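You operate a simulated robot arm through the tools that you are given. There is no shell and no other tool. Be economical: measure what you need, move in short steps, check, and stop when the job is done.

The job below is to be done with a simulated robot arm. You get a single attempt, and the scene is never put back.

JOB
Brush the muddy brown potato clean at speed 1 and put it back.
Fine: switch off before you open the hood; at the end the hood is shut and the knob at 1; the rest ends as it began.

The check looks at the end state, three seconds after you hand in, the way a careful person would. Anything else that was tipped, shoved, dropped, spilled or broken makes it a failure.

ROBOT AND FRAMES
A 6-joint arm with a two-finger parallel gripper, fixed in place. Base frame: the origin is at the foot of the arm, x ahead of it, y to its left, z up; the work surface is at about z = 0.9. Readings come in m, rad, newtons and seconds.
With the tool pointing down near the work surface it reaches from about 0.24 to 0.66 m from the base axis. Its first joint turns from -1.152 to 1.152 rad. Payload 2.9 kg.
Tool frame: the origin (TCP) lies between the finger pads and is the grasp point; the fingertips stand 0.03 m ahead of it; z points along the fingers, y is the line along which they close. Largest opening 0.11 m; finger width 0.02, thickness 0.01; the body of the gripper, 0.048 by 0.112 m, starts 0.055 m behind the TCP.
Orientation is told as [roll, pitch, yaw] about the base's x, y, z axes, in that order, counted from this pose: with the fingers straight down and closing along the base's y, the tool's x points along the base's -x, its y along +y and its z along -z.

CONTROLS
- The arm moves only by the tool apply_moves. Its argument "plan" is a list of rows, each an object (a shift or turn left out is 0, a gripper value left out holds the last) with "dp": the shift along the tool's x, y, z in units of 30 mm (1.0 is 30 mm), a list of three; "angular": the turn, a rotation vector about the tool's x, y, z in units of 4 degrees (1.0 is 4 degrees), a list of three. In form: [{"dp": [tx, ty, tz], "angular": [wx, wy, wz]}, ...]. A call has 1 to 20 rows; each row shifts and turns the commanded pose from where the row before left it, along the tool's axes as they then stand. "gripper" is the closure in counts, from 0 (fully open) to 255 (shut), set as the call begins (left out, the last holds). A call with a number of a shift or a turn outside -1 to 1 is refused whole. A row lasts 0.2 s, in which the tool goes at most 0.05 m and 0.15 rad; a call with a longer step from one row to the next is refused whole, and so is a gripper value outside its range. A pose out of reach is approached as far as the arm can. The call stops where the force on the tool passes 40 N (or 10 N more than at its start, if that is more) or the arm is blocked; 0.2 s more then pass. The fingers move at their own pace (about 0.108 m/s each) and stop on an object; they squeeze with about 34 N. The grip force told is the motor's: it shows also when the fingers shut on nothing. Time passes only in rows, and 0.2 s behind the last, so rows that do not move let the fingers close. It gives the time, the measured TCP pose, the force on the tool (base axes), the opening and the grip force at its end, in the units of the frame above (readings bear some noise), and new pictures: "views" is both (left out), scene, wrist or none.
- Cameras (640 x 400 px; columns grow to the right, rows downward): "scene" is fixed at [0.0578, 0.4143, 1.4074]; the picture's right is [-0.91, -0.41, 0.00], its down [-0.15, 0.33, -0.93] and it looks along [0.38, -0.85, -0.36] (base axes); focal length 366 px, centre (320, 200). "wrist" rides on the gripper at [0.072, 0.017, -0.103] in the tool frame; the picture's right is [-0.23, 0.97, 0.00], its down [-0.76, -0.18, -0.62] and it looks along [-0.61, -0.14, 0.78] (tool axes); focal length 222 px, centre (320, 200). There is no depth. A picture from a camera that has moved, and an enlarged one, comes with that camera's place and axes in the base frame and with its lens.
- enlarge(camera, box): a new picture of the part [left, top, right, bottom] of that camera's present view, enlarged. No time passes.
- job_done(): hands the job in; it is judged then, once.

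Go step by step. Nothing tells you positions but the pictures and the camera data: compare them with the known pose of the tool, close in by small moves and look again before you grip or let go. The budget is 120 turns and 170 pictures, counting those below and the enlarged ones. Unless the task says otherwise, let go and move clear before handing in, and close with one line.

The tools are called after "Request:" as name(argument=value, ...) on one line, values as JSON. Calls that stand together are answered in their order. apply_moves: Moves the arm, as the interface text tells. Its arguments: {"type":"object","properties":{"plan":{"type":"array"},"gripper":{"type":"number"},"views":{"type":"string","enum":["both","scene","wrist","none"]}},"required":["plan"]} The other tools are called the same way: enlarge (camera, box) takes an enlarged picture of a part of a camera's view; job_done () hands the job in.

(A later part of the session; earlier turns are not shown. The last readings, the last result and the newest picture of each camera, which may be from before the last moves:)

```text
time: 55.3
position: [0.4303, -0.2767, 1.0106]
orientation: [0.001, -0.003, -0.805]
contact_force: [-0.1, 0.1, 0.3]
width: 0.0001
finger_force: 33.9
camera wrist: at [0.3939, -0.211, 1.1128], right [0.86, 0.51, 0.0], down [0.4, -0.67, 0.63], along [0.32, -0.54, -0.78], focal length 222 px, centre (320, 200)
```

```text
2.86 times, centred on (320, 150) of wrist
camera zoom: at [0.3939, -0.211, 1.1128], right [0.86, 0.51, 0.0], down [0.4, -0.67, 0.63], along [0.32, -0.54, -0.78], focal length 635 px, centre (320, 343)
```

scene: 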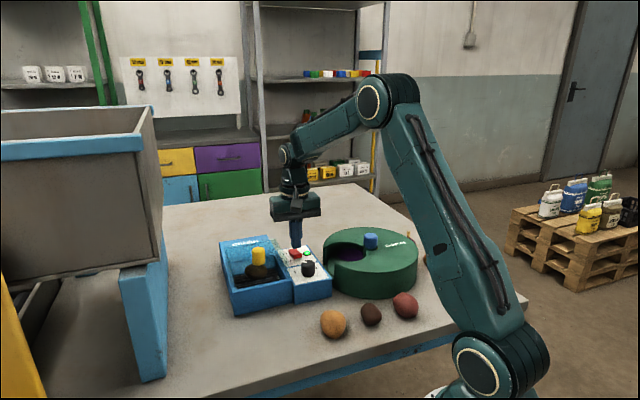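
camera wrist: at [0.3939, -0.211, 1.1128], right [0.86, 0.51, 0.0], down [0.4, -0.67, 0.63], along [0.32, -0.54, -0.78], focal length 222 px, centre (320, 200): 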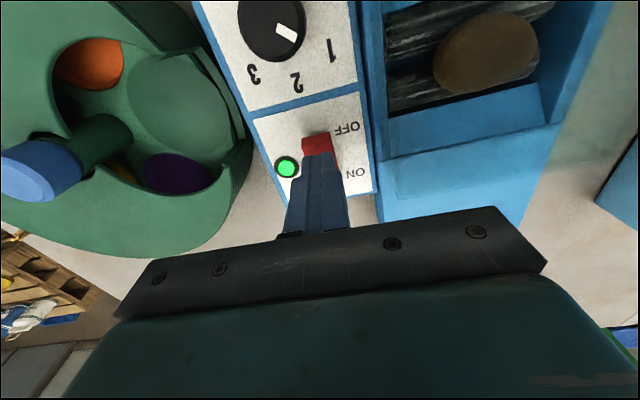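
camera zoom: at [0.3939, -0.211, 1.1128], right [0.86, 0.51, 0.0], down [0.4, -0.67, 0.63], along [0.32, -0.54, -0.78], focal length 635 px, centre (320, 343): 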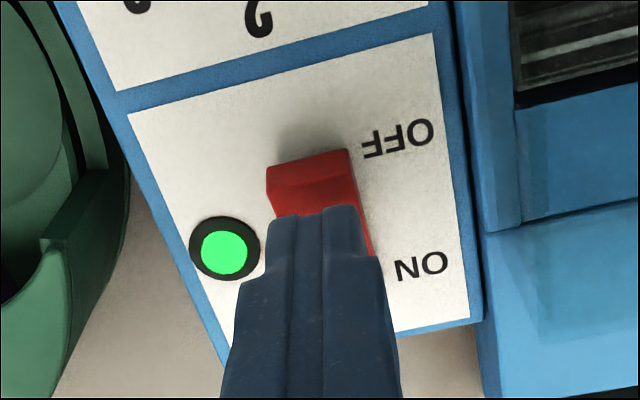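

The potato is turning on the rollers and seems to be getting lighter. I'll wait and watch.

Request:
apply_moves(plan=[{}, {}, {}, {}, {}, {}, {}, {}], views="wrist")

Request:
enlarge(camera="wrist", box=[370, 0, 570, 140])

Request:
apply_moves(plan=[{}, {}, {}, {}, {}, {}, {}, {}], views="wrist")

Request:
enlarge(camera="wrist", box=[370, 0, 570, 140])

```text
time: 57.1
position: [0.4308, -0.2754, 1.0099]
orientation: [0.0, -0.003, -0.807]
contact_force: [0.5, -0.7, 0.4]
width: 0.0
finger_force: 34.2
camera wrist: at [0.3939, -0.211, 1.1128], right [0.86, 0.51, 0.0], down [0.4, -0.67, 0.63], along [0.32, -0.54, -0.78], focal length 222 px, centre (320, 200)
```

wrist: 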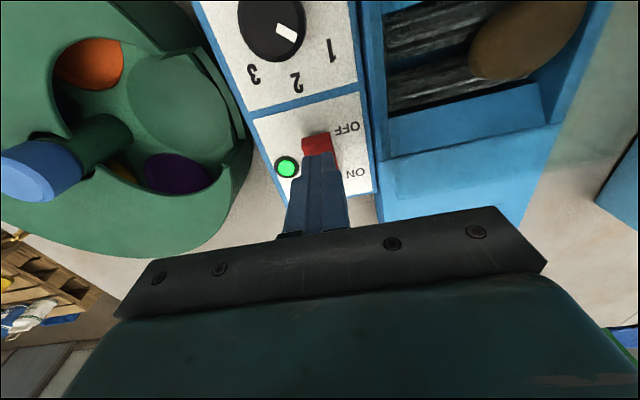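

```text
2.86 times, centred on (470, 70) of wrist
camera zoom: at [0.3939, -0.211, 1.1128], right [0.86, 0.51, 0.0], down [0.4, -0.67, 0.63], along [0.32, -0.54, -0.78], focal length 635 px, centre (-109, 571)
```

zoom: 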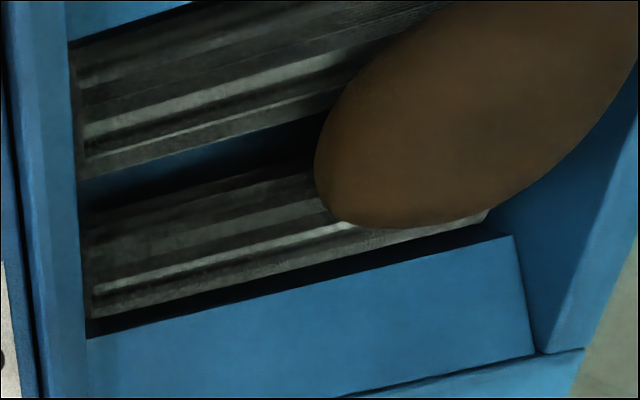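

```text
time: 58.9
position: [0.4313, -0.2757, 1.0107]
orientation: [0.001, -0.005, -0.807]
contact_force: [-1.0, 0.1, -0.2]
width: 0.0
finger_force: 34.1
camera wrist: at [0.3939, -0.211, 1.1128], right [0.86, 0.51, 0.0], down [0.4, -0.67, 0.63], along [0.32, -0.54, -0.78], focal length 222 px, centre (320, 200)
```

wrist: 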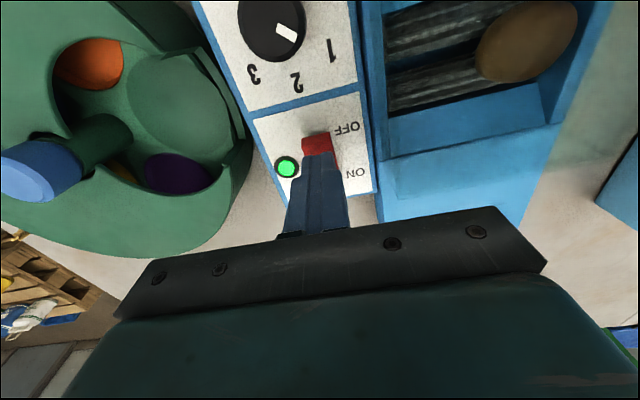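

```text
2.86 times, centred on (470, 70) of wrist
camera zoom: at [0.3939, -0.211, 1.1128], right [0.86, 0.51, 0.0], down [0.4, -0.67, 0.63], along [0.32, -0.54, -0.78], focal length 635 px, centre (-109, 571)
```

zoom: 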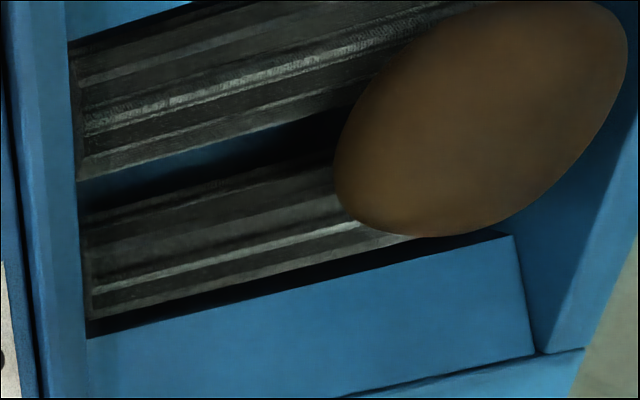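

It's lightening slowly. I'll keep waiting.

Request:
apply_moves(plan=[{}, {}, {}, {}, {}, {}, {}, {}, {}, {}, {}, {}, {}, {}, {}], views="wrist")

Request:
enlarge(camera="wrist", box=[370, 0, 570, 140])

Request:
apply_moves(plan=[{}, {}, {}, {}, {}, {}, {}, {}, {}, {}], views="wrist")

Request:
enlarge(camera="wrist", box=[370, 0, 570, 140])

```text
time: 62.1
position: [0.4306, -0.2768, 1.0088]
orientation: [0.0, -0.003, -0.807]
contact_force: [-0.1, -0.3, 0.7]
width: 0.0001
finger_force: 33.6
camera wrist: at [0.3939, -0.211, 1.1128], right [0.86, 0.51, 0.0], down [0.4, -0.67, 0.63], along [0.32, -0.54, -0.78], focal length 222 px, centre (320, 200)
```

wrist: 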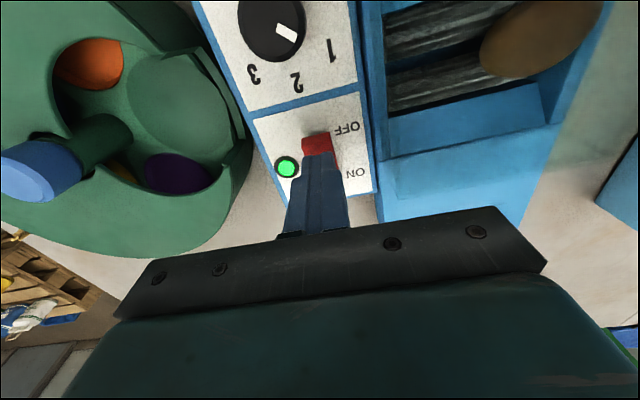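

```text
2.86 times, centred on (470, 70) of wrist
camera zoom: at [0.3939, -0.211, 1.1128], right [0.86, 0.51, 0.0], down [0.4, -0.67, 0.63], along [0.32, -0.54, -0.78], focal length 635 px, centre (-109, 571)
```

zoom: 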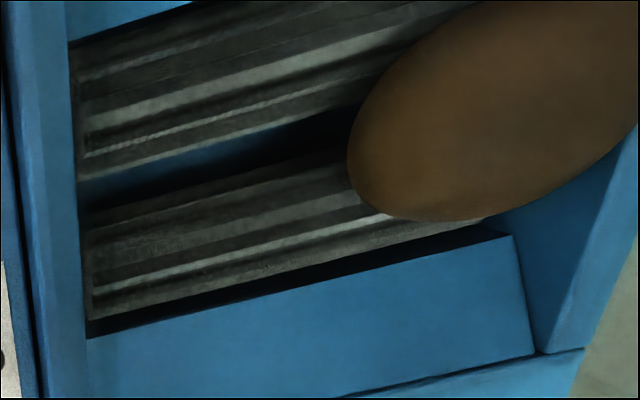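

```text
time: 64.3
position: [0.43, -0.2753, 1.0097]
orientation: [-0.001, -0.002, -0.806]
contact_force: [-0.3, -0.2, -0.5]
width: 0.0
finger_force: 33.7
camera wrist: at [0.3939, -0.211, 1.1128], right [0.86, 0.51, 0.0], down [0.4, -0.67, 0.63], along [0.32, -0.54, -0.78], focal length 222 px, centre (320, 200)
```

wrist: 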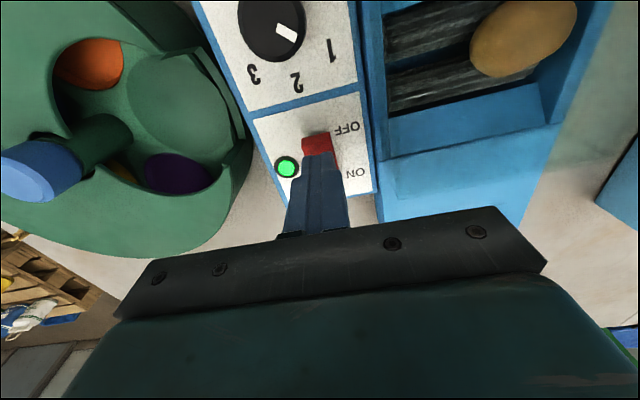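

```text
2.86 times, centred on (470, 70) of wrist
camera zoom: at [0.3939, -0.211, 1.1128], right [0.86, 0.51, 0.0], down [0.4, -0.67, 0.63], along [0.32, -0.54, -0.78], focal length 635 px, centre (-109, 571)
```

zoom: 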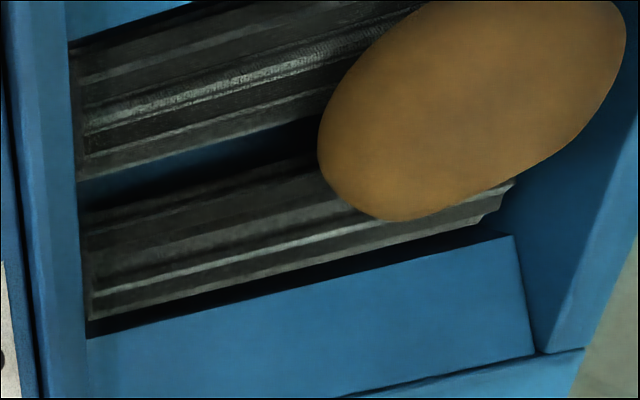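

It's clearly lighter now, a yellow-tan. One short wait will show whether it still changes.

Request:
apply_moves(plan=[{}, {}, {}, {}], views="wrist")

Request:
enlarge(camera="wrist", box=[370, 0, 570, 140])

Request:
enlarge(camera="scene", box=[205, 230, 345, 340])

```text
time: 65.3
position: [0.4307, -0.2755, 1.0083]
orientation: [0.0, -0.003, -0.806]
contact_force: [0.3, -0.1, 0.5]
width: 0.0001
finger_force: 33.8
camera wrist: at [0.3939, -0.211, 1.1128], right [0.86, 0.51, 0.0], down [0.4, -0.67, 0.63], along [0.32, -0.54, -0.78], focal length 222 px, centre (320, 200)
```

wrist: 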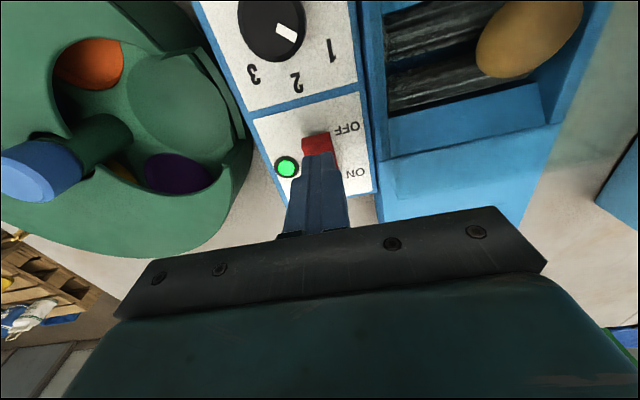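

```text
2.86 times, centred on (470, 70) of wrist
camera zoom: at [0.3939, -0.211, 1.1128], right [0.86, 0.51, 0.0], down [0.4, -0.67, 0.63], along [0.32, -0.54, -0.78], focal length 635 px, centre (-109, 571)
```

zoom: 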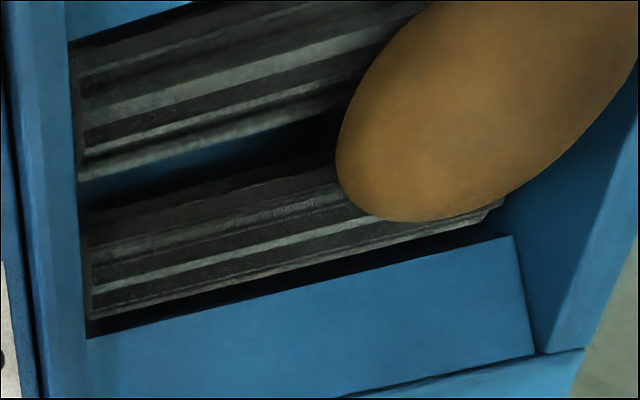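

```text
3.64 times, centred on (275, 285) of scene
camera zoom: at [0.0578, 0.4143, 1.4074], right [-0.91, -0.41, 0.0], down [-0.15, 0.33, -0.93], along [0.38, -0.85, -0.36], focal length 1329 px, centre (484, -109)
```

zoom: 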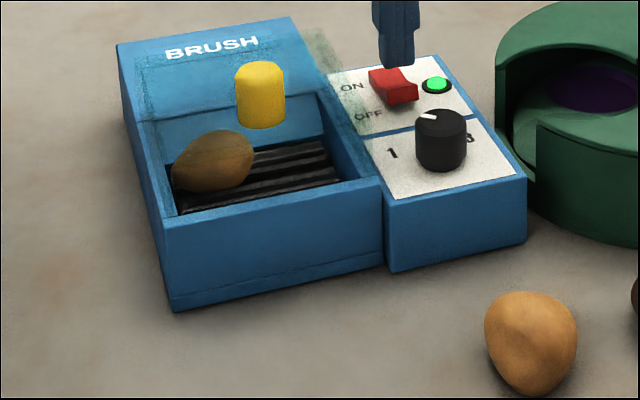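

Request:
apply_moves(plan=[{}, {}, {}, {}, {}, {}, {}, {}, {}, {}], views="none")

Request:
enlarge(camera="wrist", box=[370, 0, 570, 140])

Request:
enlarge(camera="scene", box=[205, 230, 345, 340])

```text
time: 67.5
position: [0.4311, -0.2757, 1.0092]
orientation: [-0.001, -0.004, -0.807]
contact_force: [-0.9, 0.3, 0.2]
width: 0.0
finger_force: 33.6
```

```text
2.86 times, centred on (470, 70) of wrist
camera zoom: at [0.3939, -0.211, 1.1128], right [0.86, 0.51, 0.0], down [0.4, -0.67, 0.63], along [0.32, -0.54, -0.78], focal length 635 px, centre (-109, 571)
```

zoom: 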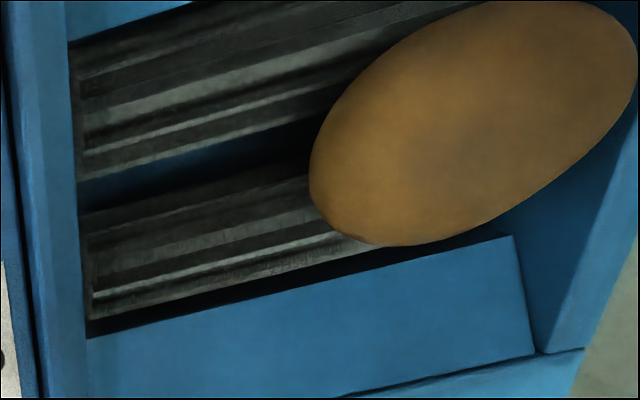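

```text
3.64 times, centred on (275, 285) of scene
camera zoom: at [0.0578, 0.4143, 1.4074], right [-0.91, -0.41, 0.0], down [-0.15, 0.33, -0.93], along [0.38, -0.85, -0.36], focal length 1329 px, centre (484, -109)
```

zoom: 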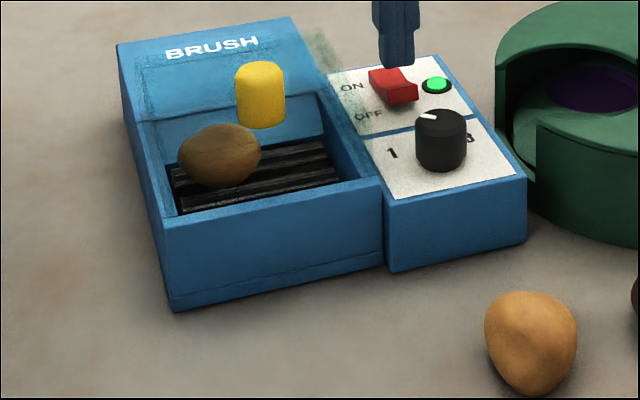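

The colour has been steady since about t=64, so I take it as clean. I'll press the OFF end now.

Request:
apply_moves(plan=[{"dp": [0, 0, 0.2]}, {"dp": [0, 0, 0.15]}, {"dp": [0, 0, 0.15]}, {"dp": [0, 0, 0.15]}, {"dp": [0, 0, 0.15]}, {"dp": [0, 0, 0.15]}], views="wrist")

Request:
enlarge(camera="scene", box=[255, 210, 345, 290])

```text
time: 68.8
position: [0.4326, -0.2762, 0.9888]
orientation: [0.001, -0.009, -0.807]
contact_force: [-3.7, 2.7, 5.7]
width: 0.0
finger_force: 33.8
stopped in row 6: the force on the tool passed its limit (the readings are from after the stop); the commanded pose is now the measured one
camera wrist: at [0.3943, -0.2114, 1.0913], right [0.86, 0.51, 0.0], down [0.39, -0.67, 0.63], along [0.32, -0.54, -0.78], focal length 222 px, centre (320, 200)
```

wrist: 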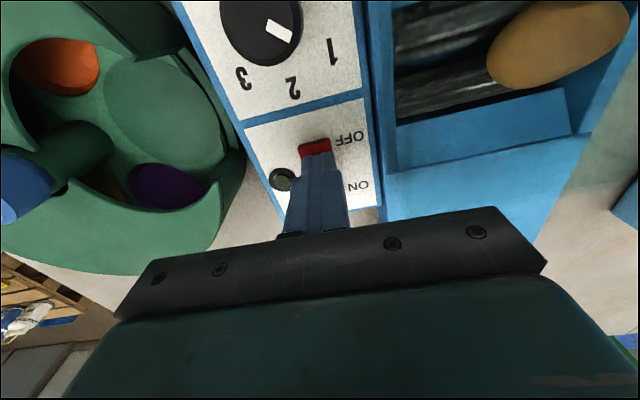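

```text
5.00 times, centred on (300, 250) of scene
camera zoom: at [0.0577, 0.4144, 1.4074], right [-0.91, -0.41, 0.0], down [-0.15, 0.33, -0.93], along [0.38, -0.85, -0.36], focal length 1827 px, centre (420, -50)
```

zoom: 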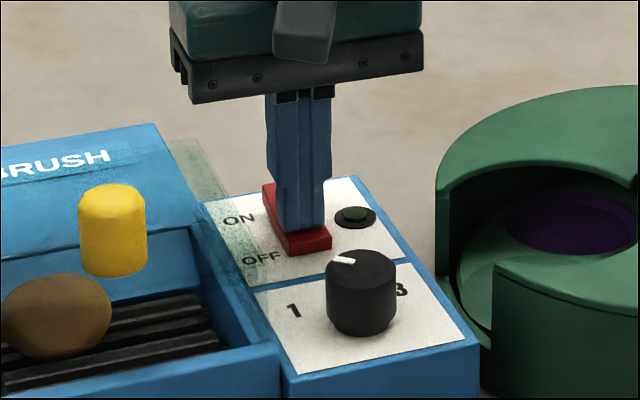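

The switch is off and the lamp is dark. I'll lift and return to the hood handle at about (0.453, -0.149).

Request:
apply_moves(plan=[{"dp": [0, 0, -1]}, {"dp": [0, 0, -1]}, {"dp": [0, 0, -1]}, {"dp": [0, 0, -0.4]}, {"dp": [0.66, 0.86, 0]}, {"dp": [0.66, 0.86, 0]}, {"dp": [0.66, 0.86, 0]}, {"dp": [0.66, 0.86, 0], "angular": [0, 0.1, 0]}, {}], gripper=130, views="both")

Request:
enlarge(camera="wrist", box=[220, 80, 420, 240])

Request:
enlarge(camera="scene", box=[205, 210, 335, 320])

```text
time: 70.8
position: [0.4496, -0.1489, 1.09]
orientation: [0.003, -0.002, -0.807]
contact_force: [0.4, -0.3, 0.1]
width: 0.0541
finger_force: 0.0
camera wrist: at [0.4128, -0.0833, 1.1924], right [0.86, 0.51, 0.0], down [0.4, -0.67, 0.62], along [0.32, -0.54, -0.78], focal length 222 px, centre (320, 200)
```

scene: 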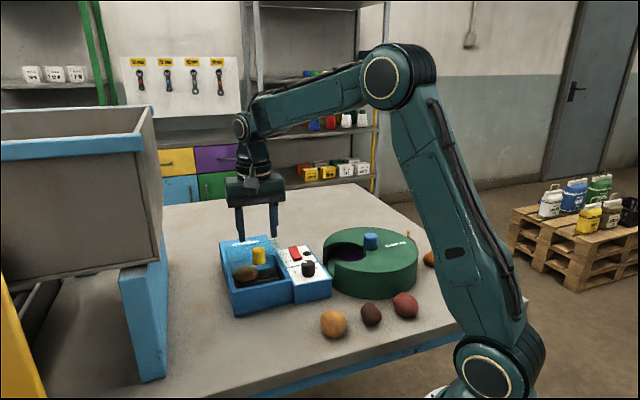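
wrist: 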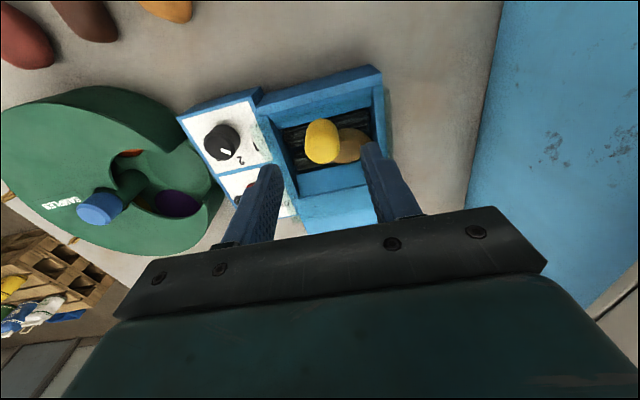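

```text
2.50 times, centred on (320, 160) of wrist
camera zoom: at [0.4128, -0.0833, 1.1924], right [0.86, 0.51, 0.0], down [0.4, -0.67, 0.62], along [0.32, -0.54, -0.78], focal length 555 px, centre (320, 300)
```

zoom: 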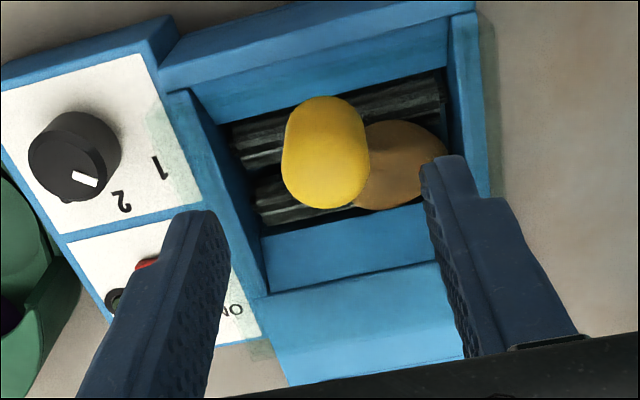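

```text
3.64 times, centred on (270, 265) of scene
camera zoom: at [0.0578, 0.4143, 1.4074], right [-0.91, -0.41, 0.0], down [-0.15, 0.33, -0.93], along [0.38, -0.85, -0.36], focal length 1329 px, centre (502, -36)
```

zoom: 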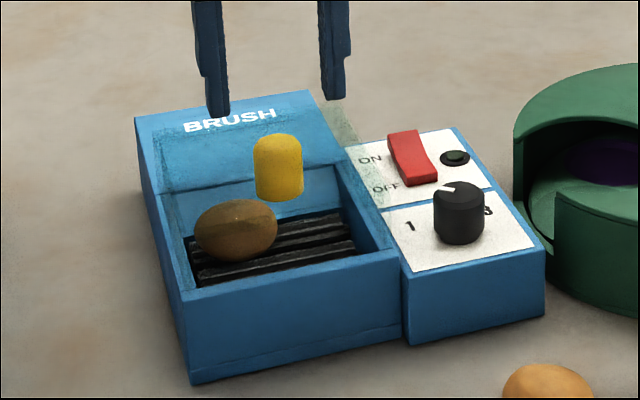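

Request:
apply_moves(plan=[{"dp": [-0.07, 0.09, 0]}, {"dp": [0, 0, 0.5]}, {"dp": [0, 0, 0.5]}, {"dp": [0, 0, 0.5]}, {}], views="none")

Request:
apply_moves(plan=[{}, {}, {}], gripper=255, views="none")

Request:
apply_moves(plan=[{"dp": [-0.4, 0, 0]}, {"dp": [-0.4, 0, 0]}, {"dp": [-0.4, 0, 0]}, {"dp": [-0.4, 0, 0]}, {"dp": [-0.4, 0, 0]}, {"dp": [-0.4, 0, 0]}, {"dp": [-0.4, 0, 0]}, {"dp": [-0.4, 0, 0]}, {"dp": [-0.3, 0, 0]}, {}], views="both")

Request:
enlarge(camera="scene", box=[205, 190, 335, 320])

```text
time: 72.0
position: [0.4547, -0.1463, 1.0441]
orientation: [0.002, -0.001, -0.806]
contact_force: [0.3, 0.1, 0.0]
width: 0.0539
finger_force: 0.1
```

```text
time: 72.8
position: [0.4534, -0.1489, 1.0446]
orientation: [0.0, 0.0, -0.811]
contact_force: [-22.9, -23.7, -0.2]
width: 0.0272
finger_force: 44.6
```

```text
time: 75.0
position: [0.5265, -0.2227, 1.0437]
orientation: [0.0, -0.002, -0.808]
contact_force: [-7.1, -7.6, -8.0]
width: 0.0274
finger_force: 45.5
camera wrist: at [0.4893, -0.1581, 1.1476], right [0.86, 0.51, 0.0], down [0.4, -0.67, 0.62], along [0.32, -0.54, -0.78], focal length 222 px, centre (320, 200)
```

scene: 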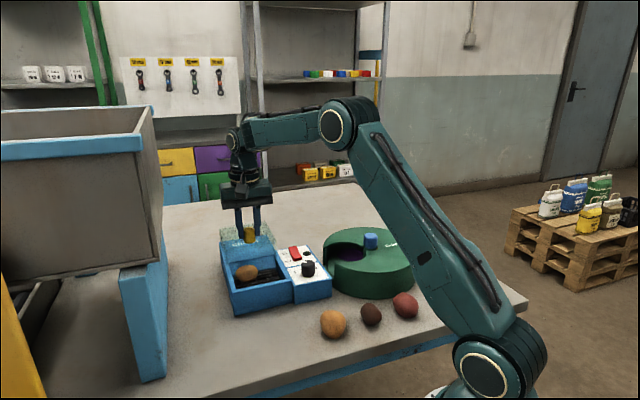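
wrist: 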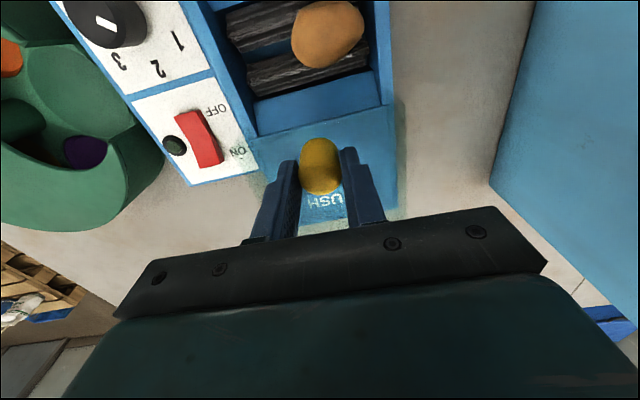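

```text
3.08 times, centred on (270, 255) of scene
camera zoom: at [0.0578, 0.414, 1.4075], right [-0.91, -0.41, 0.0], down [-0.15, 0.33, -0.93], along [0.38, -0.85, -0.36], focal length 1124 px, centre (474, 31)
```

zoom: 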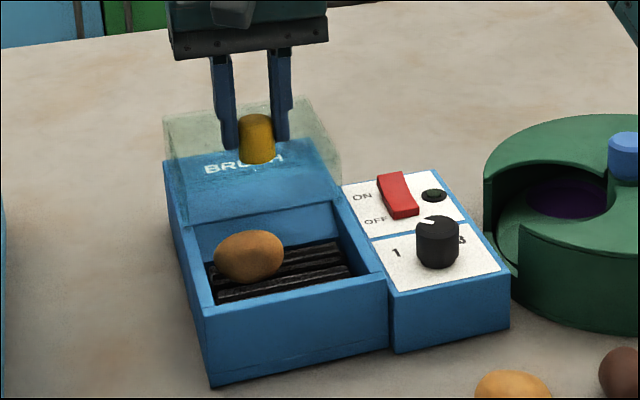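

The hood is open and the potato is clean. I'll release the handle, lift and look straight at the potato.

Request:
apply_moves(plan=[{}, {}, {"dp": [0, 0, -1]}, {"dp": [0, 0, -1]}, {"dp": [1, 0.3, 0]}, {"dp": [1, 0.3, 0]}, {"dp": [1, 0.3, 0]}, {}], gripper=130, views="both")

Request:
enlarge(camera="wrist", box=[260, 60, 420, 200])

Request:
enlarge(camera="scene", box=[205, 210, 315, 310])

```text
time: 76.8
position: [0.4836, -0.1375, 1.1045]
orientation: [0.002, -0.001, -0.807]
contact_force: [0.5, -0.1, -0.6]
width: 0.0542
finger_force: 0.1
camera wrist: at [0.4467, -0.0729, 1.2082], right [0.86, 0.51, 0.0], down [0.4, -0.67, 0.62], along [0.32, -0.54, -0.78], focal length 222 px, centre (320, 200)
```

scene: 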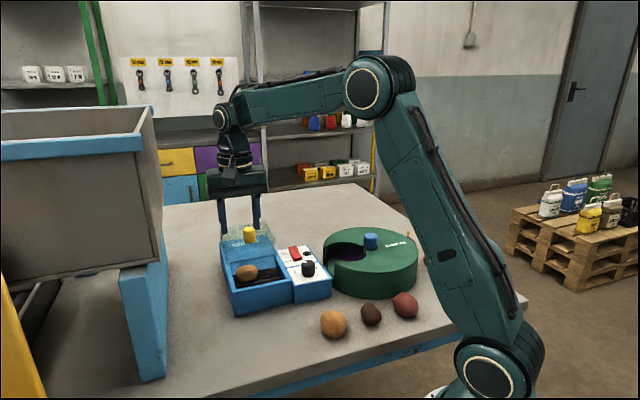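
wrist: 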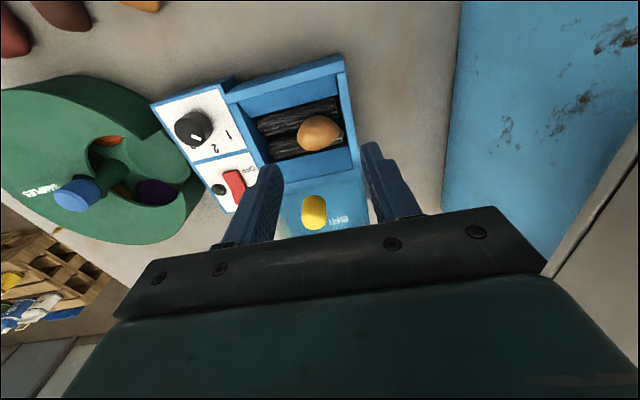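

```text
2.86 times, centred on (340, 130) of wrist
camera zoom: at [0.4467, -0.0729, 1.2082], right [0.86, 0.51, 0.0], down [0.4, -0.67, 0.62], along [0.32, -0.54, -0.78], focal length 635 px, centre (263, 400)
```

zoom: 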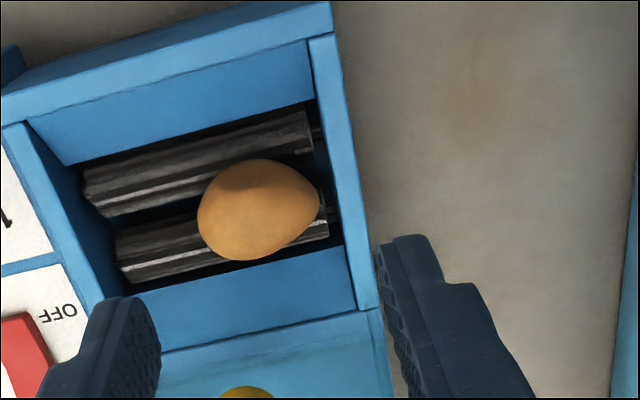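

```text
4.00 times, centred on (260, 260) of scene
camera zoom: at [0.0578, 0.4143, 1.4074], right [-0.91, -0.41, 0.0], down [-0.15, 0.33, -0.93], along [0.38, -0.85, -0.36], focal length 1462 px, centre (560, -40)
```

zoom: 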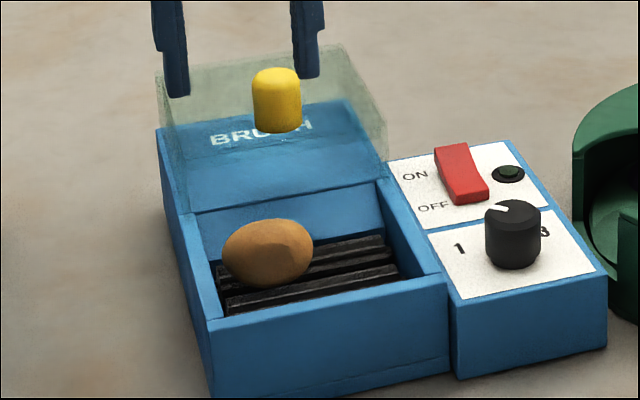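

The clean potato is at about (0.497, -0.1635) with its long axis along the rollers, close to the side wall. I'll grip it across the rollers, turning the tool about 86° and tilting it slightly so the gripper body clears the hood handle.

Request:
apply_moves(plan=[{"dp": [-0.93, -0.27, -0.3]}, {"angular": [0, 0, -1]}, {"angular": [0, 0, -1]}, {"angular": [0, 0, -1]}, {"angular": [0, 0, -1]}, {"angular": [0, 0, -1]}, {"angular": [0, 0, -1]}, {"angular": [0, 0, -1]}, {"angular": [0, 0, -1]}, {"angular": [0, 0, -1]}, {"angular": [0, 0, -1]}, {"angular": [0, 0, -1]}, {"angular": [0, 0, -1]}, {"angular": [0, 0, -1]}, {"angular": [0, 0, -1]}, {"angular": [0, 0, -1]}, {"angular": [0, 0, -1]}, {"angular": [0, 0, -1]}, {"angular": [0, 0, -1]}, {"angular": [0, 0, -1]}], views="none")

Request:
apply_moves(plan=[{"angular": [0, 0, -1]}, {"angular": [0, 0, -1]}, {"angular": [0, 0, -0.6]}, {"angular": [1, 0, 0]}, {"angular": [1, 0, 0]}, {"angular": [1, 0, 0]}, {}], views="both")

Request:
enlarge(camera="wrist", box=[220, 80, 420, 240])

Request:
enlarge(camera="scene", box=[195, 190, 325, 300])

```text
time: 81.0
position: [0.498, -0.1654, 1.1132]
orientation: [-0.001, -0.002, 0.519]
contact_force: [0.4, 0.2, 0.3]
width: 0.0538
finger_force: 0.0
```

```text
time: 82.6
position: [0.4977, -0.165, 1.1148]
orientation: [-0.213, -0.002, 0.701]
contact_force: [-0.5, -0.9, 0.1]
width: 0.0539
finger_force: 0.0
camera wrist: at [0.4188, -0.1824, 1.2111], right [-0.44, 0.87, -0.2], down [0.61, 0.46, 0.65], along [0.66, 0.16, -0.73], focal length 222 px, centre (320, 200)
```

scene: 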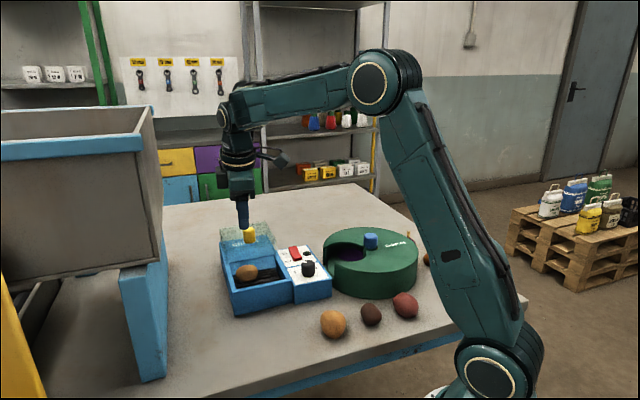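
wrist: 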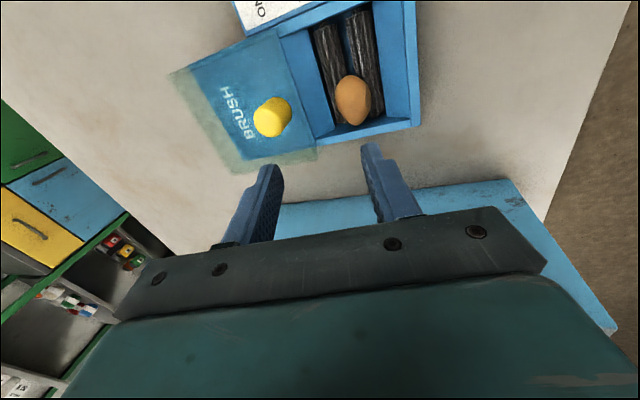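

```text
2.50 times, centred on (320, 160) of wrist
camera zoom: at [0.4188, -0.1824, 1.2111], right [-0.44, 0.87, -0.2], down [0.61, 0.46, 0.65], along [0.66, 0.16, -0.73], focal length 555 px, centre (320, 300)
```

zoom: 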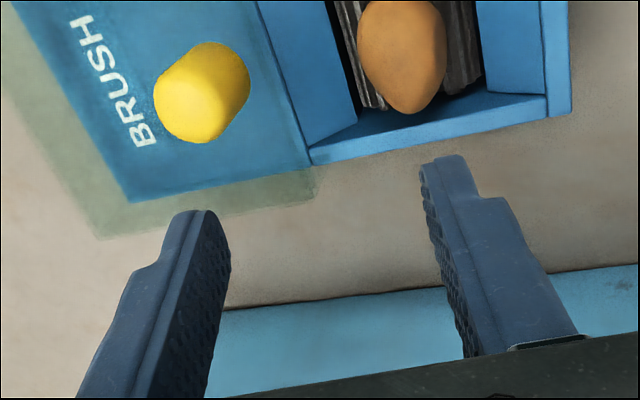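

```text
3.64 times, centred on (260, 245) of scene
camera zoom: at [0.0578, 0.4143, 1.4074], right [-0.91, -0.41, 0.0], down [-0.15, 0.33, -0.93], along [0.38, -0.85, -0.36], focal length 1329 px, centre (538, 36)
```

zoom: 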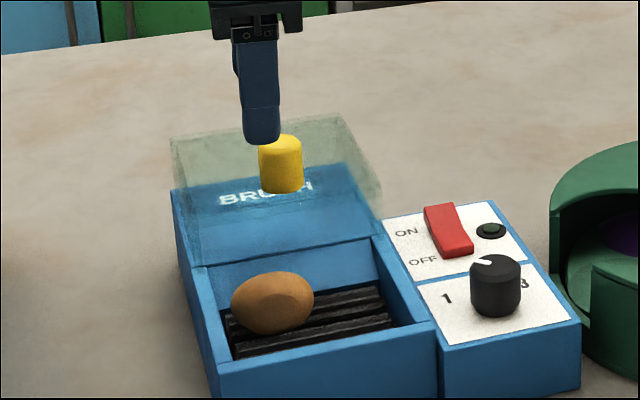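

Request:
apply_moves(plan=[{"dp": [-0.05, 0.19, 0]}, {"dp": [0, 0.176, 0.814]}, {"dp": [0, 0.176, 0.814]}, {"dp": [0, 0.176, 0.814]}, {"dp": [0, 0.155, 0.715]}, {}], views="both")

Request:
enlarge(camera="wrist", box=[220, 80, 420, 240])

Request:
enlarge(camera="scene", box=[195, 190, 325, 300])

```text
time: 84.0
position: [0.4944, -0.1605, 1.0145]
orientation: [-0.212, -0.002, 0.7]
contact_force: [0.4, -0.9, -0.2]
width: 0.0537
finger_force: 0.0
camera wrist: at [0.416, -0.1786, 1.1123], right [-0.44, 0.87, -0.2], down [0.61, 0.46, 0.65], along [0.66, 0.16, -0.73], focal length 222 px, centre (320, 200)
```

scene: 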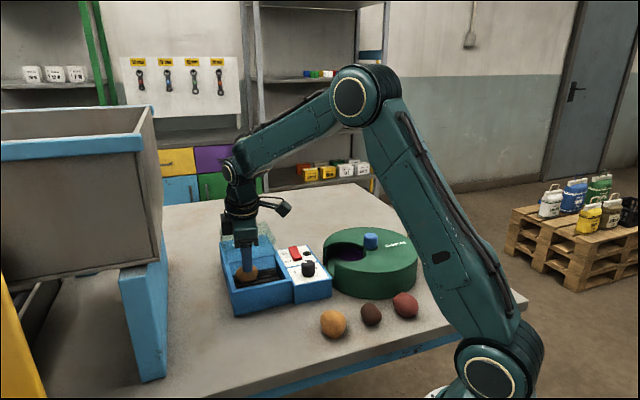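
wrist: 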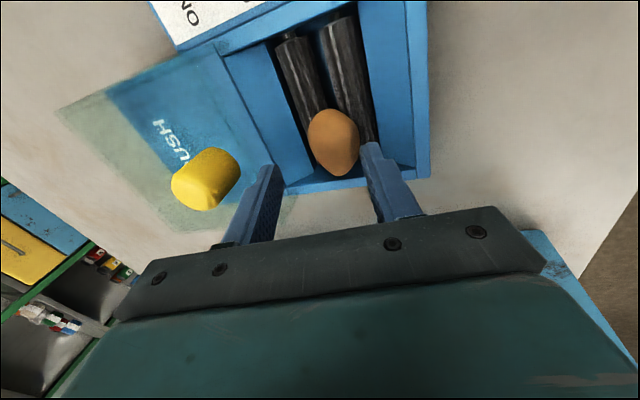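

```text
2.50 times, centred on (320, 160) of wrist
camera zoom: at [0.416, -0.1786, 1.1123], right [-0.44, 0.87, -0.2], down [0.61, 0.46, 0.65], along [0.66, 0.16, -0.73], focal length 555 px, centre (320, 300)
```

zoom: 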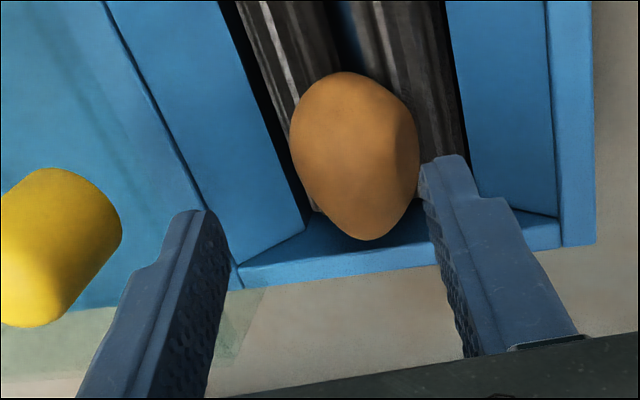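

```text
3.64 times, centred on (260, 245) of scene
camera zoom: at [0.0578, 0.4143, 1.4074], right [-0.91, -0.41, 0.0], down [-0.15, 0.33, -0.93], along [0.38, -0.85, -0.36], focal length 1329 px, centre (538, 36)
```

zoom: 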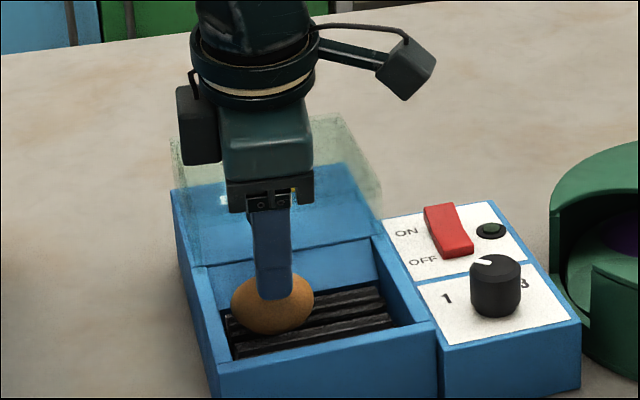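

Request:
apply_moves(plan=[{"dp": [0, 0.085, 0.39]}, {"dp": [0, 0.085, 0.39]}, {"dp": [0, 0.085, 0.39]}, {}], views="both")

Request:
enlarge(camera="wrist", box=[220, 80, 420, 240])

Request:
enlarge(camera="scene", box=[195, 190, 325, 300])

```text
time: 85.0
position: [0.4944, -0.1589, 0.9787]
orientation: [-0.211, -0.002, 0.702]
contact_force: [-0.4, 0.1, 0.5]
width: 0.054
finger_force: 0.1
camera wrist: at [0.4159, -0.1764, 1.0763], right [-0.44, 0.87, -0.2], down [0.61, 0.46, 0.65], along [0.66, 0.16, -0.73], focal length 222 px, centre (320, 200)
```

scene: 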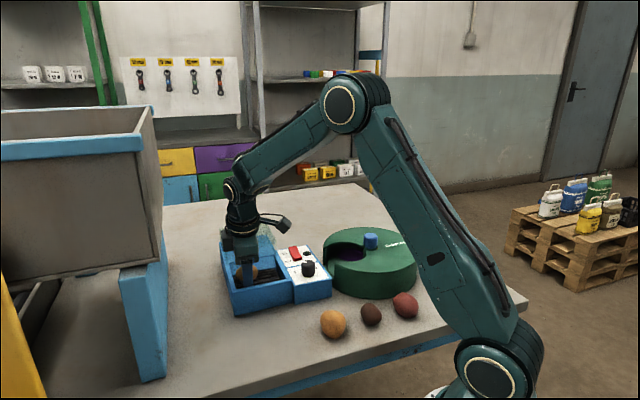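
wrist: 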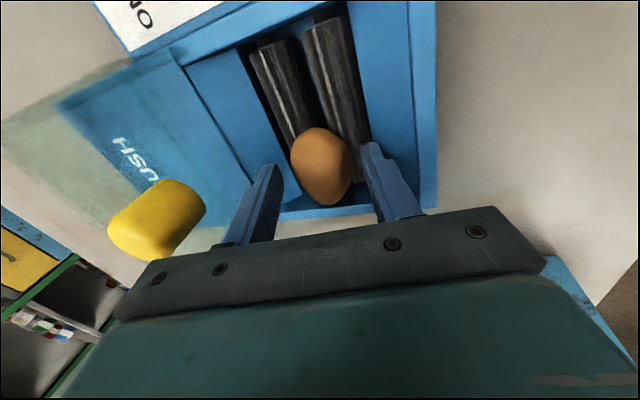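

```text
2.50 times, centred on (320, 160) of wrist
camera zoom: at [0.4159, -0.1764, 1.0763], right [-0.44, 0.87, -0.2], down [0.61, 0.46, 0.65], along [0.66, 0.16, -0.73], focal length 555 px, centre (320, 300)
```

zoom: 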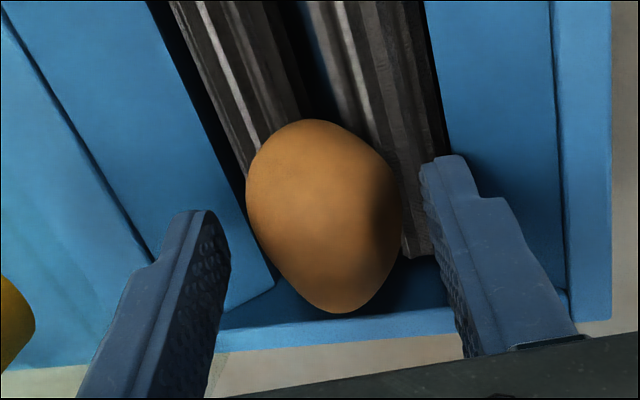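

```text
3.64 times, centred on (260, 245) of scene
camera zoom: at [0.0578, 0.4143, 1.4074], right [-0.91, -0.41, 0.0], down [-0.15, 0.33, -0.93], along [0.38, -0.85, -0.36], focal length 1329 px, centre (538, 36)
```

zoom: 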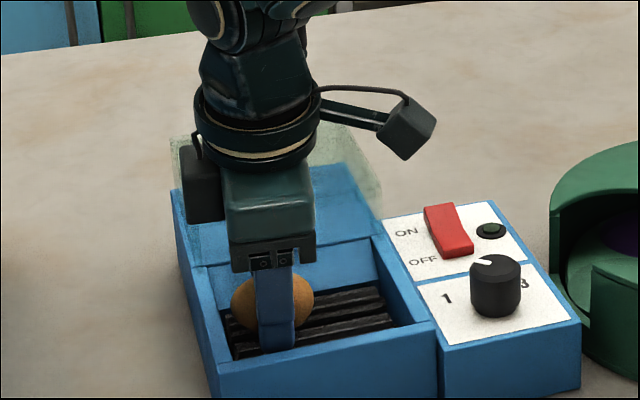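

The potato is well between the fingers. I'll grip and lift straight up.

Request:
apply_moves(plan=[{}, {}, {}], gripper=255, views="wrist")

Request:
apply_moves(plan=[{"dp": [0, -0.08, -0.39]}, {"dp": [0, -0.176, -0.814]}, {"dp": [0, -0.176, -0.814]}, {"dp": [0, -0.176, -0.814]}, {"dp": [0, -0.176, -0.814]}, {"dp": [0, -0.176, -0.814]}], views="both")

Request:
enlarge(camera="wrist", box=[220, 80, 420, 240])

```text
time: 85.8
position: [0.4958, -0.1596, 0.9804]
orientation: [-0.213, -0.001, 0.702]
contact_force: [-0.5, 0.6, -0.4]
width: 0.0369
finger_force: 34.3
camera wrist: at [0.4159, -0.1765, 1.0765], right [-0.44, 0.87, -0.2], down [0.61, 0.46, 0.65], along [0.66, 0.16, -0.73], focal length 222 px, centre (320, 200)
```

wrist: 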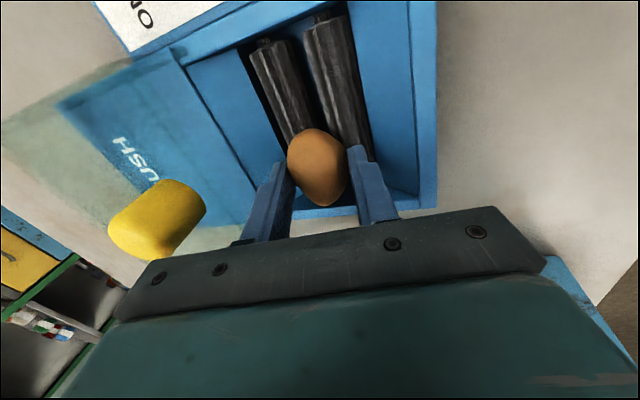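

```text
time: 87.2
position: [0.4955, -0.1592, 1.1173]
orientation: [-0.211, -0.001, 0.702]
contact_force: [-0.3, 0.0, 0.3]
width: 0.0364
finger_force: 33.6
camera wrist: at [0.4159, -0.1764, 1.215], right [-0.44, 0.87, -0.2], down [0.61, 0.46, 0.65], along [0.66, 0.16, -0.73], focal length 222 px, centre (320, 200)
```

scene: 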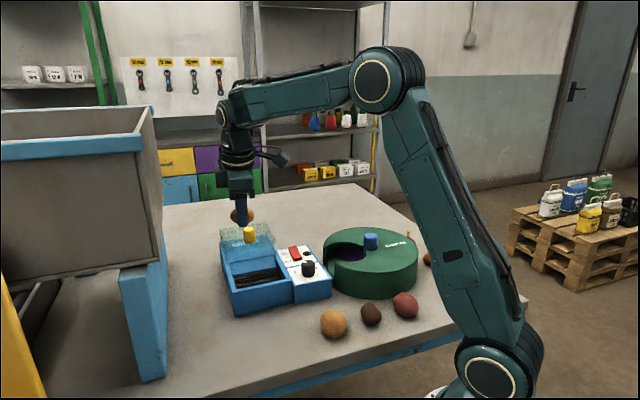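
wrist: 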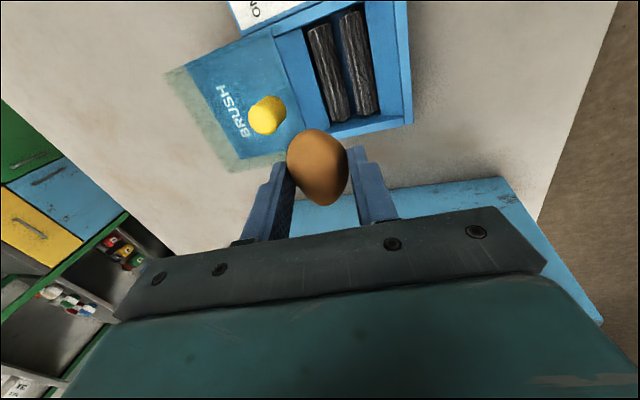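

```text
2.50 times, centred on (320, 160) of wrist
camera zoom: at [0.4159, -0.1764, 1.215], right [-0.44, 0.87, -0.2], down [0.61, 0.46, 0.65], along [0.66, 0.16, -0.73], focal length 555 px, centre (320, 300)
```

zoom: 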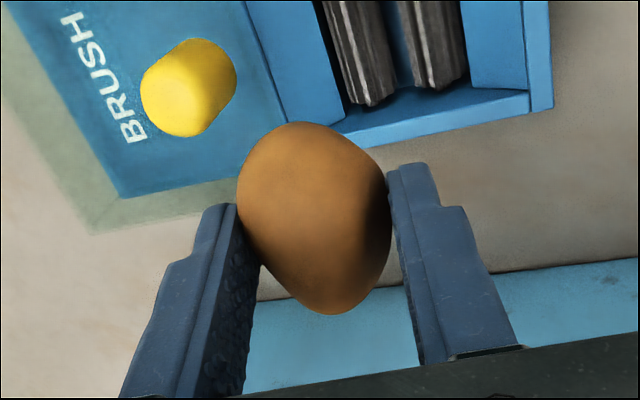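

The potato is held and evenly clean. I'll straighten the tool, turn back to the original heading and carry it to its place.

Request:
apply_moves(plan=[{"angular": [-1, 0, 0]}, {"angular": [-1, 0, 0]}, {"angular": [-1, 0, 0]}, {"angular": [0, 0, 1]}, {"angular": [0, 0, 1]}, {"angular": [0, 0, 1]}, {"angular": [0, 0, 1]}, {"angular": [0, 0, 1]}, {"angular": [0, 0, 1]}, {"angular": [0, 0, 1]}, {"angular": [0, 0, 1]}, {"angular": [0, 0, 1]}, {"angular": [0, 0, 1]}, {"angular": [0, 0, 1]}, {"angular": [0, 0, 1]}, {"angular": [0, 0, 1]}, {"angular": [0, 0, 1]}, {"angular": [0, 0, 1]}, {"angular": [0, 0, 1]}, {"angular": [0, 0, 1]}], views="none")

Request:
apply_moves(plan=[{"angular": [0, 0, 1]}, {"angular": [0, 0, 1]}, {"angular": [0, 0, 1]}, {"angular": [0, 0, 1]}, {"angular": [0, 0, 1]}, {"angular": [0, 0, 1]}, {"angular": [0, 0, 0.6]}, {"dp": [0.937, -0.483, 0]}, {"dp": [0.937, -0.483, 0]}, {"dp": [0.937, -0.483, 0]}, {"dp": [0.937, -0.483, 0]}, {"dp": [0.937, -0.483, 0]}, {"dp": [0.937, -0.483, 0]}, {}], views="both")

```text
time: 91.4
position: [0.4956, -0.1587, 1.1157]
orientation: [0.002, -0.003, -0.488]
contact_force: [0.2, -0.5, 0.2]
width: 0.0366
finger_force: 33.6
```

```text
time: 94.4
position: [0.3253, -0.0721, 1.1176]
orientation: [0.003, -0.002, -0.948]
contact_force: [0.1, 0.3, -0.4]
width: 0.0364
finger_force: 34.1
camera wrist: at [0.2977, -0.003, 1.2199], right [0.92, 0.38, 0.0], down [0.3, -0.72, 0.62], along [0.24, -0.58, -0.78], focal length 222 px, centre (320, 200)
```

scene: 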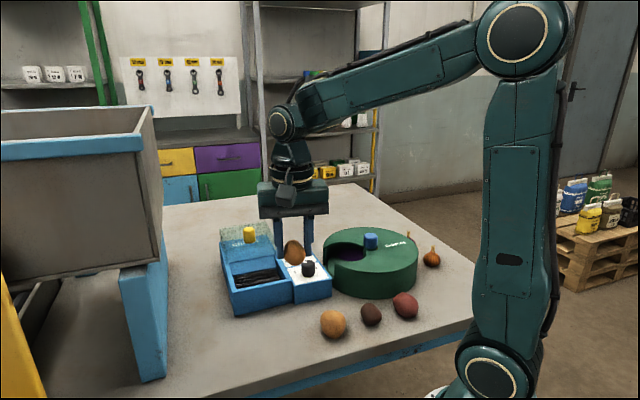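
wrist: 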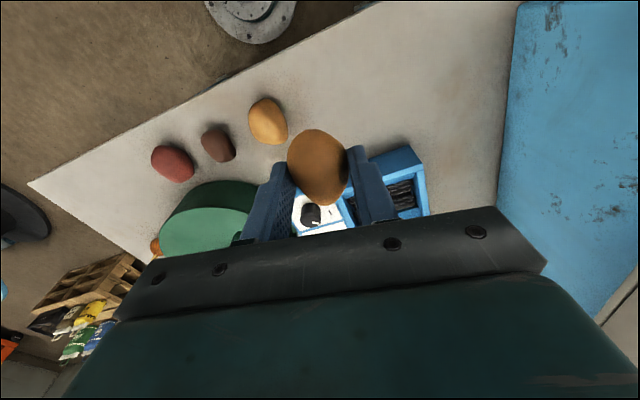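

Request:
enlarge(camera="scene", box=[250, 210, 340, 280])

Request:
apply_moves(plan=[{"dp": [0, -0.03, 1]}, {"dp": [0, 0, 1]}, {"dp": [0, 0, 1]}, {"dp": [0, 0, 1]}, {"dp": [0, 0, 1]}, {}], views="both")

Request:
enlarge(camera="scene", box=[240, 260, 380, 360])

```text
5.71 times, centred on (295, 245) of scene
camera zoom: at [0.0578, 0.4143, 1.4074], right [-0.91, -0.41, 0.0], down [-0.15, 0.33, -0.93], along [0.38, -0.85, -0.36], focal length 2088 px, centre (463, -57)
```

zoom: 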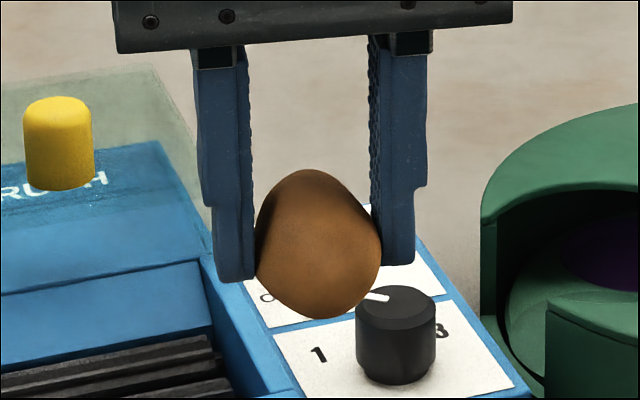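

```text
time: 95.8
position: [0.3258, -0.0723, 0.9672]
orientation: [0.002, -0.002, -0.947]
contact_force: [-0.5, -0.4, 0.8]
width: 0.0364
finger_force: 33.9
camera wrist: at [0.2984, -0.0036, 1.0704], right [0.92, 0.38, 0.0], down [0.3, -0.72, 0.62], along [0.24, -0.58, -0.78], focal length 222 px, centre (320, 200)
```

scene: 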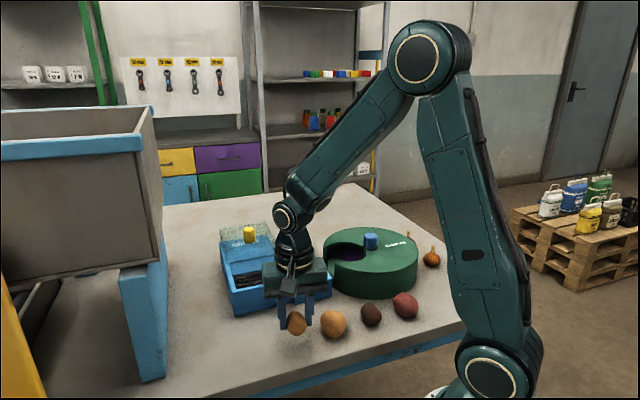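
wrist: 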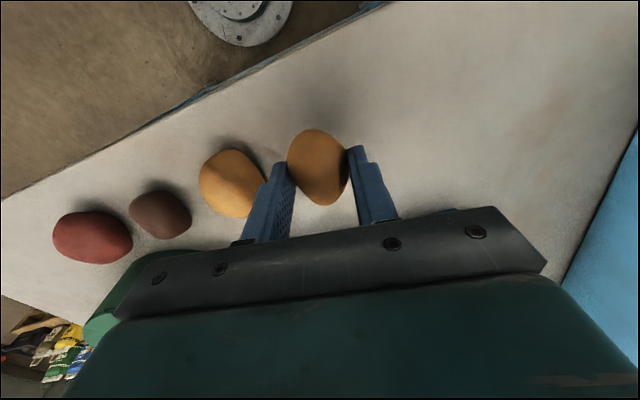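

```text
4.00 times, centred on (310, 310) of scene
camera zoom: at [0.0578, 0.4143, 1.4074], right [-0.91, -0.41, 0.0], down [-0.15, 0.33, -0.93], along [0.38, -0.85, -0.36], focal length 1462 px, centre (360, -240)
```

zoom: 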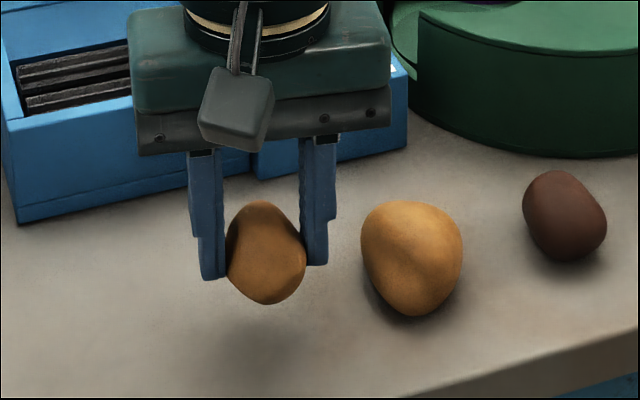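

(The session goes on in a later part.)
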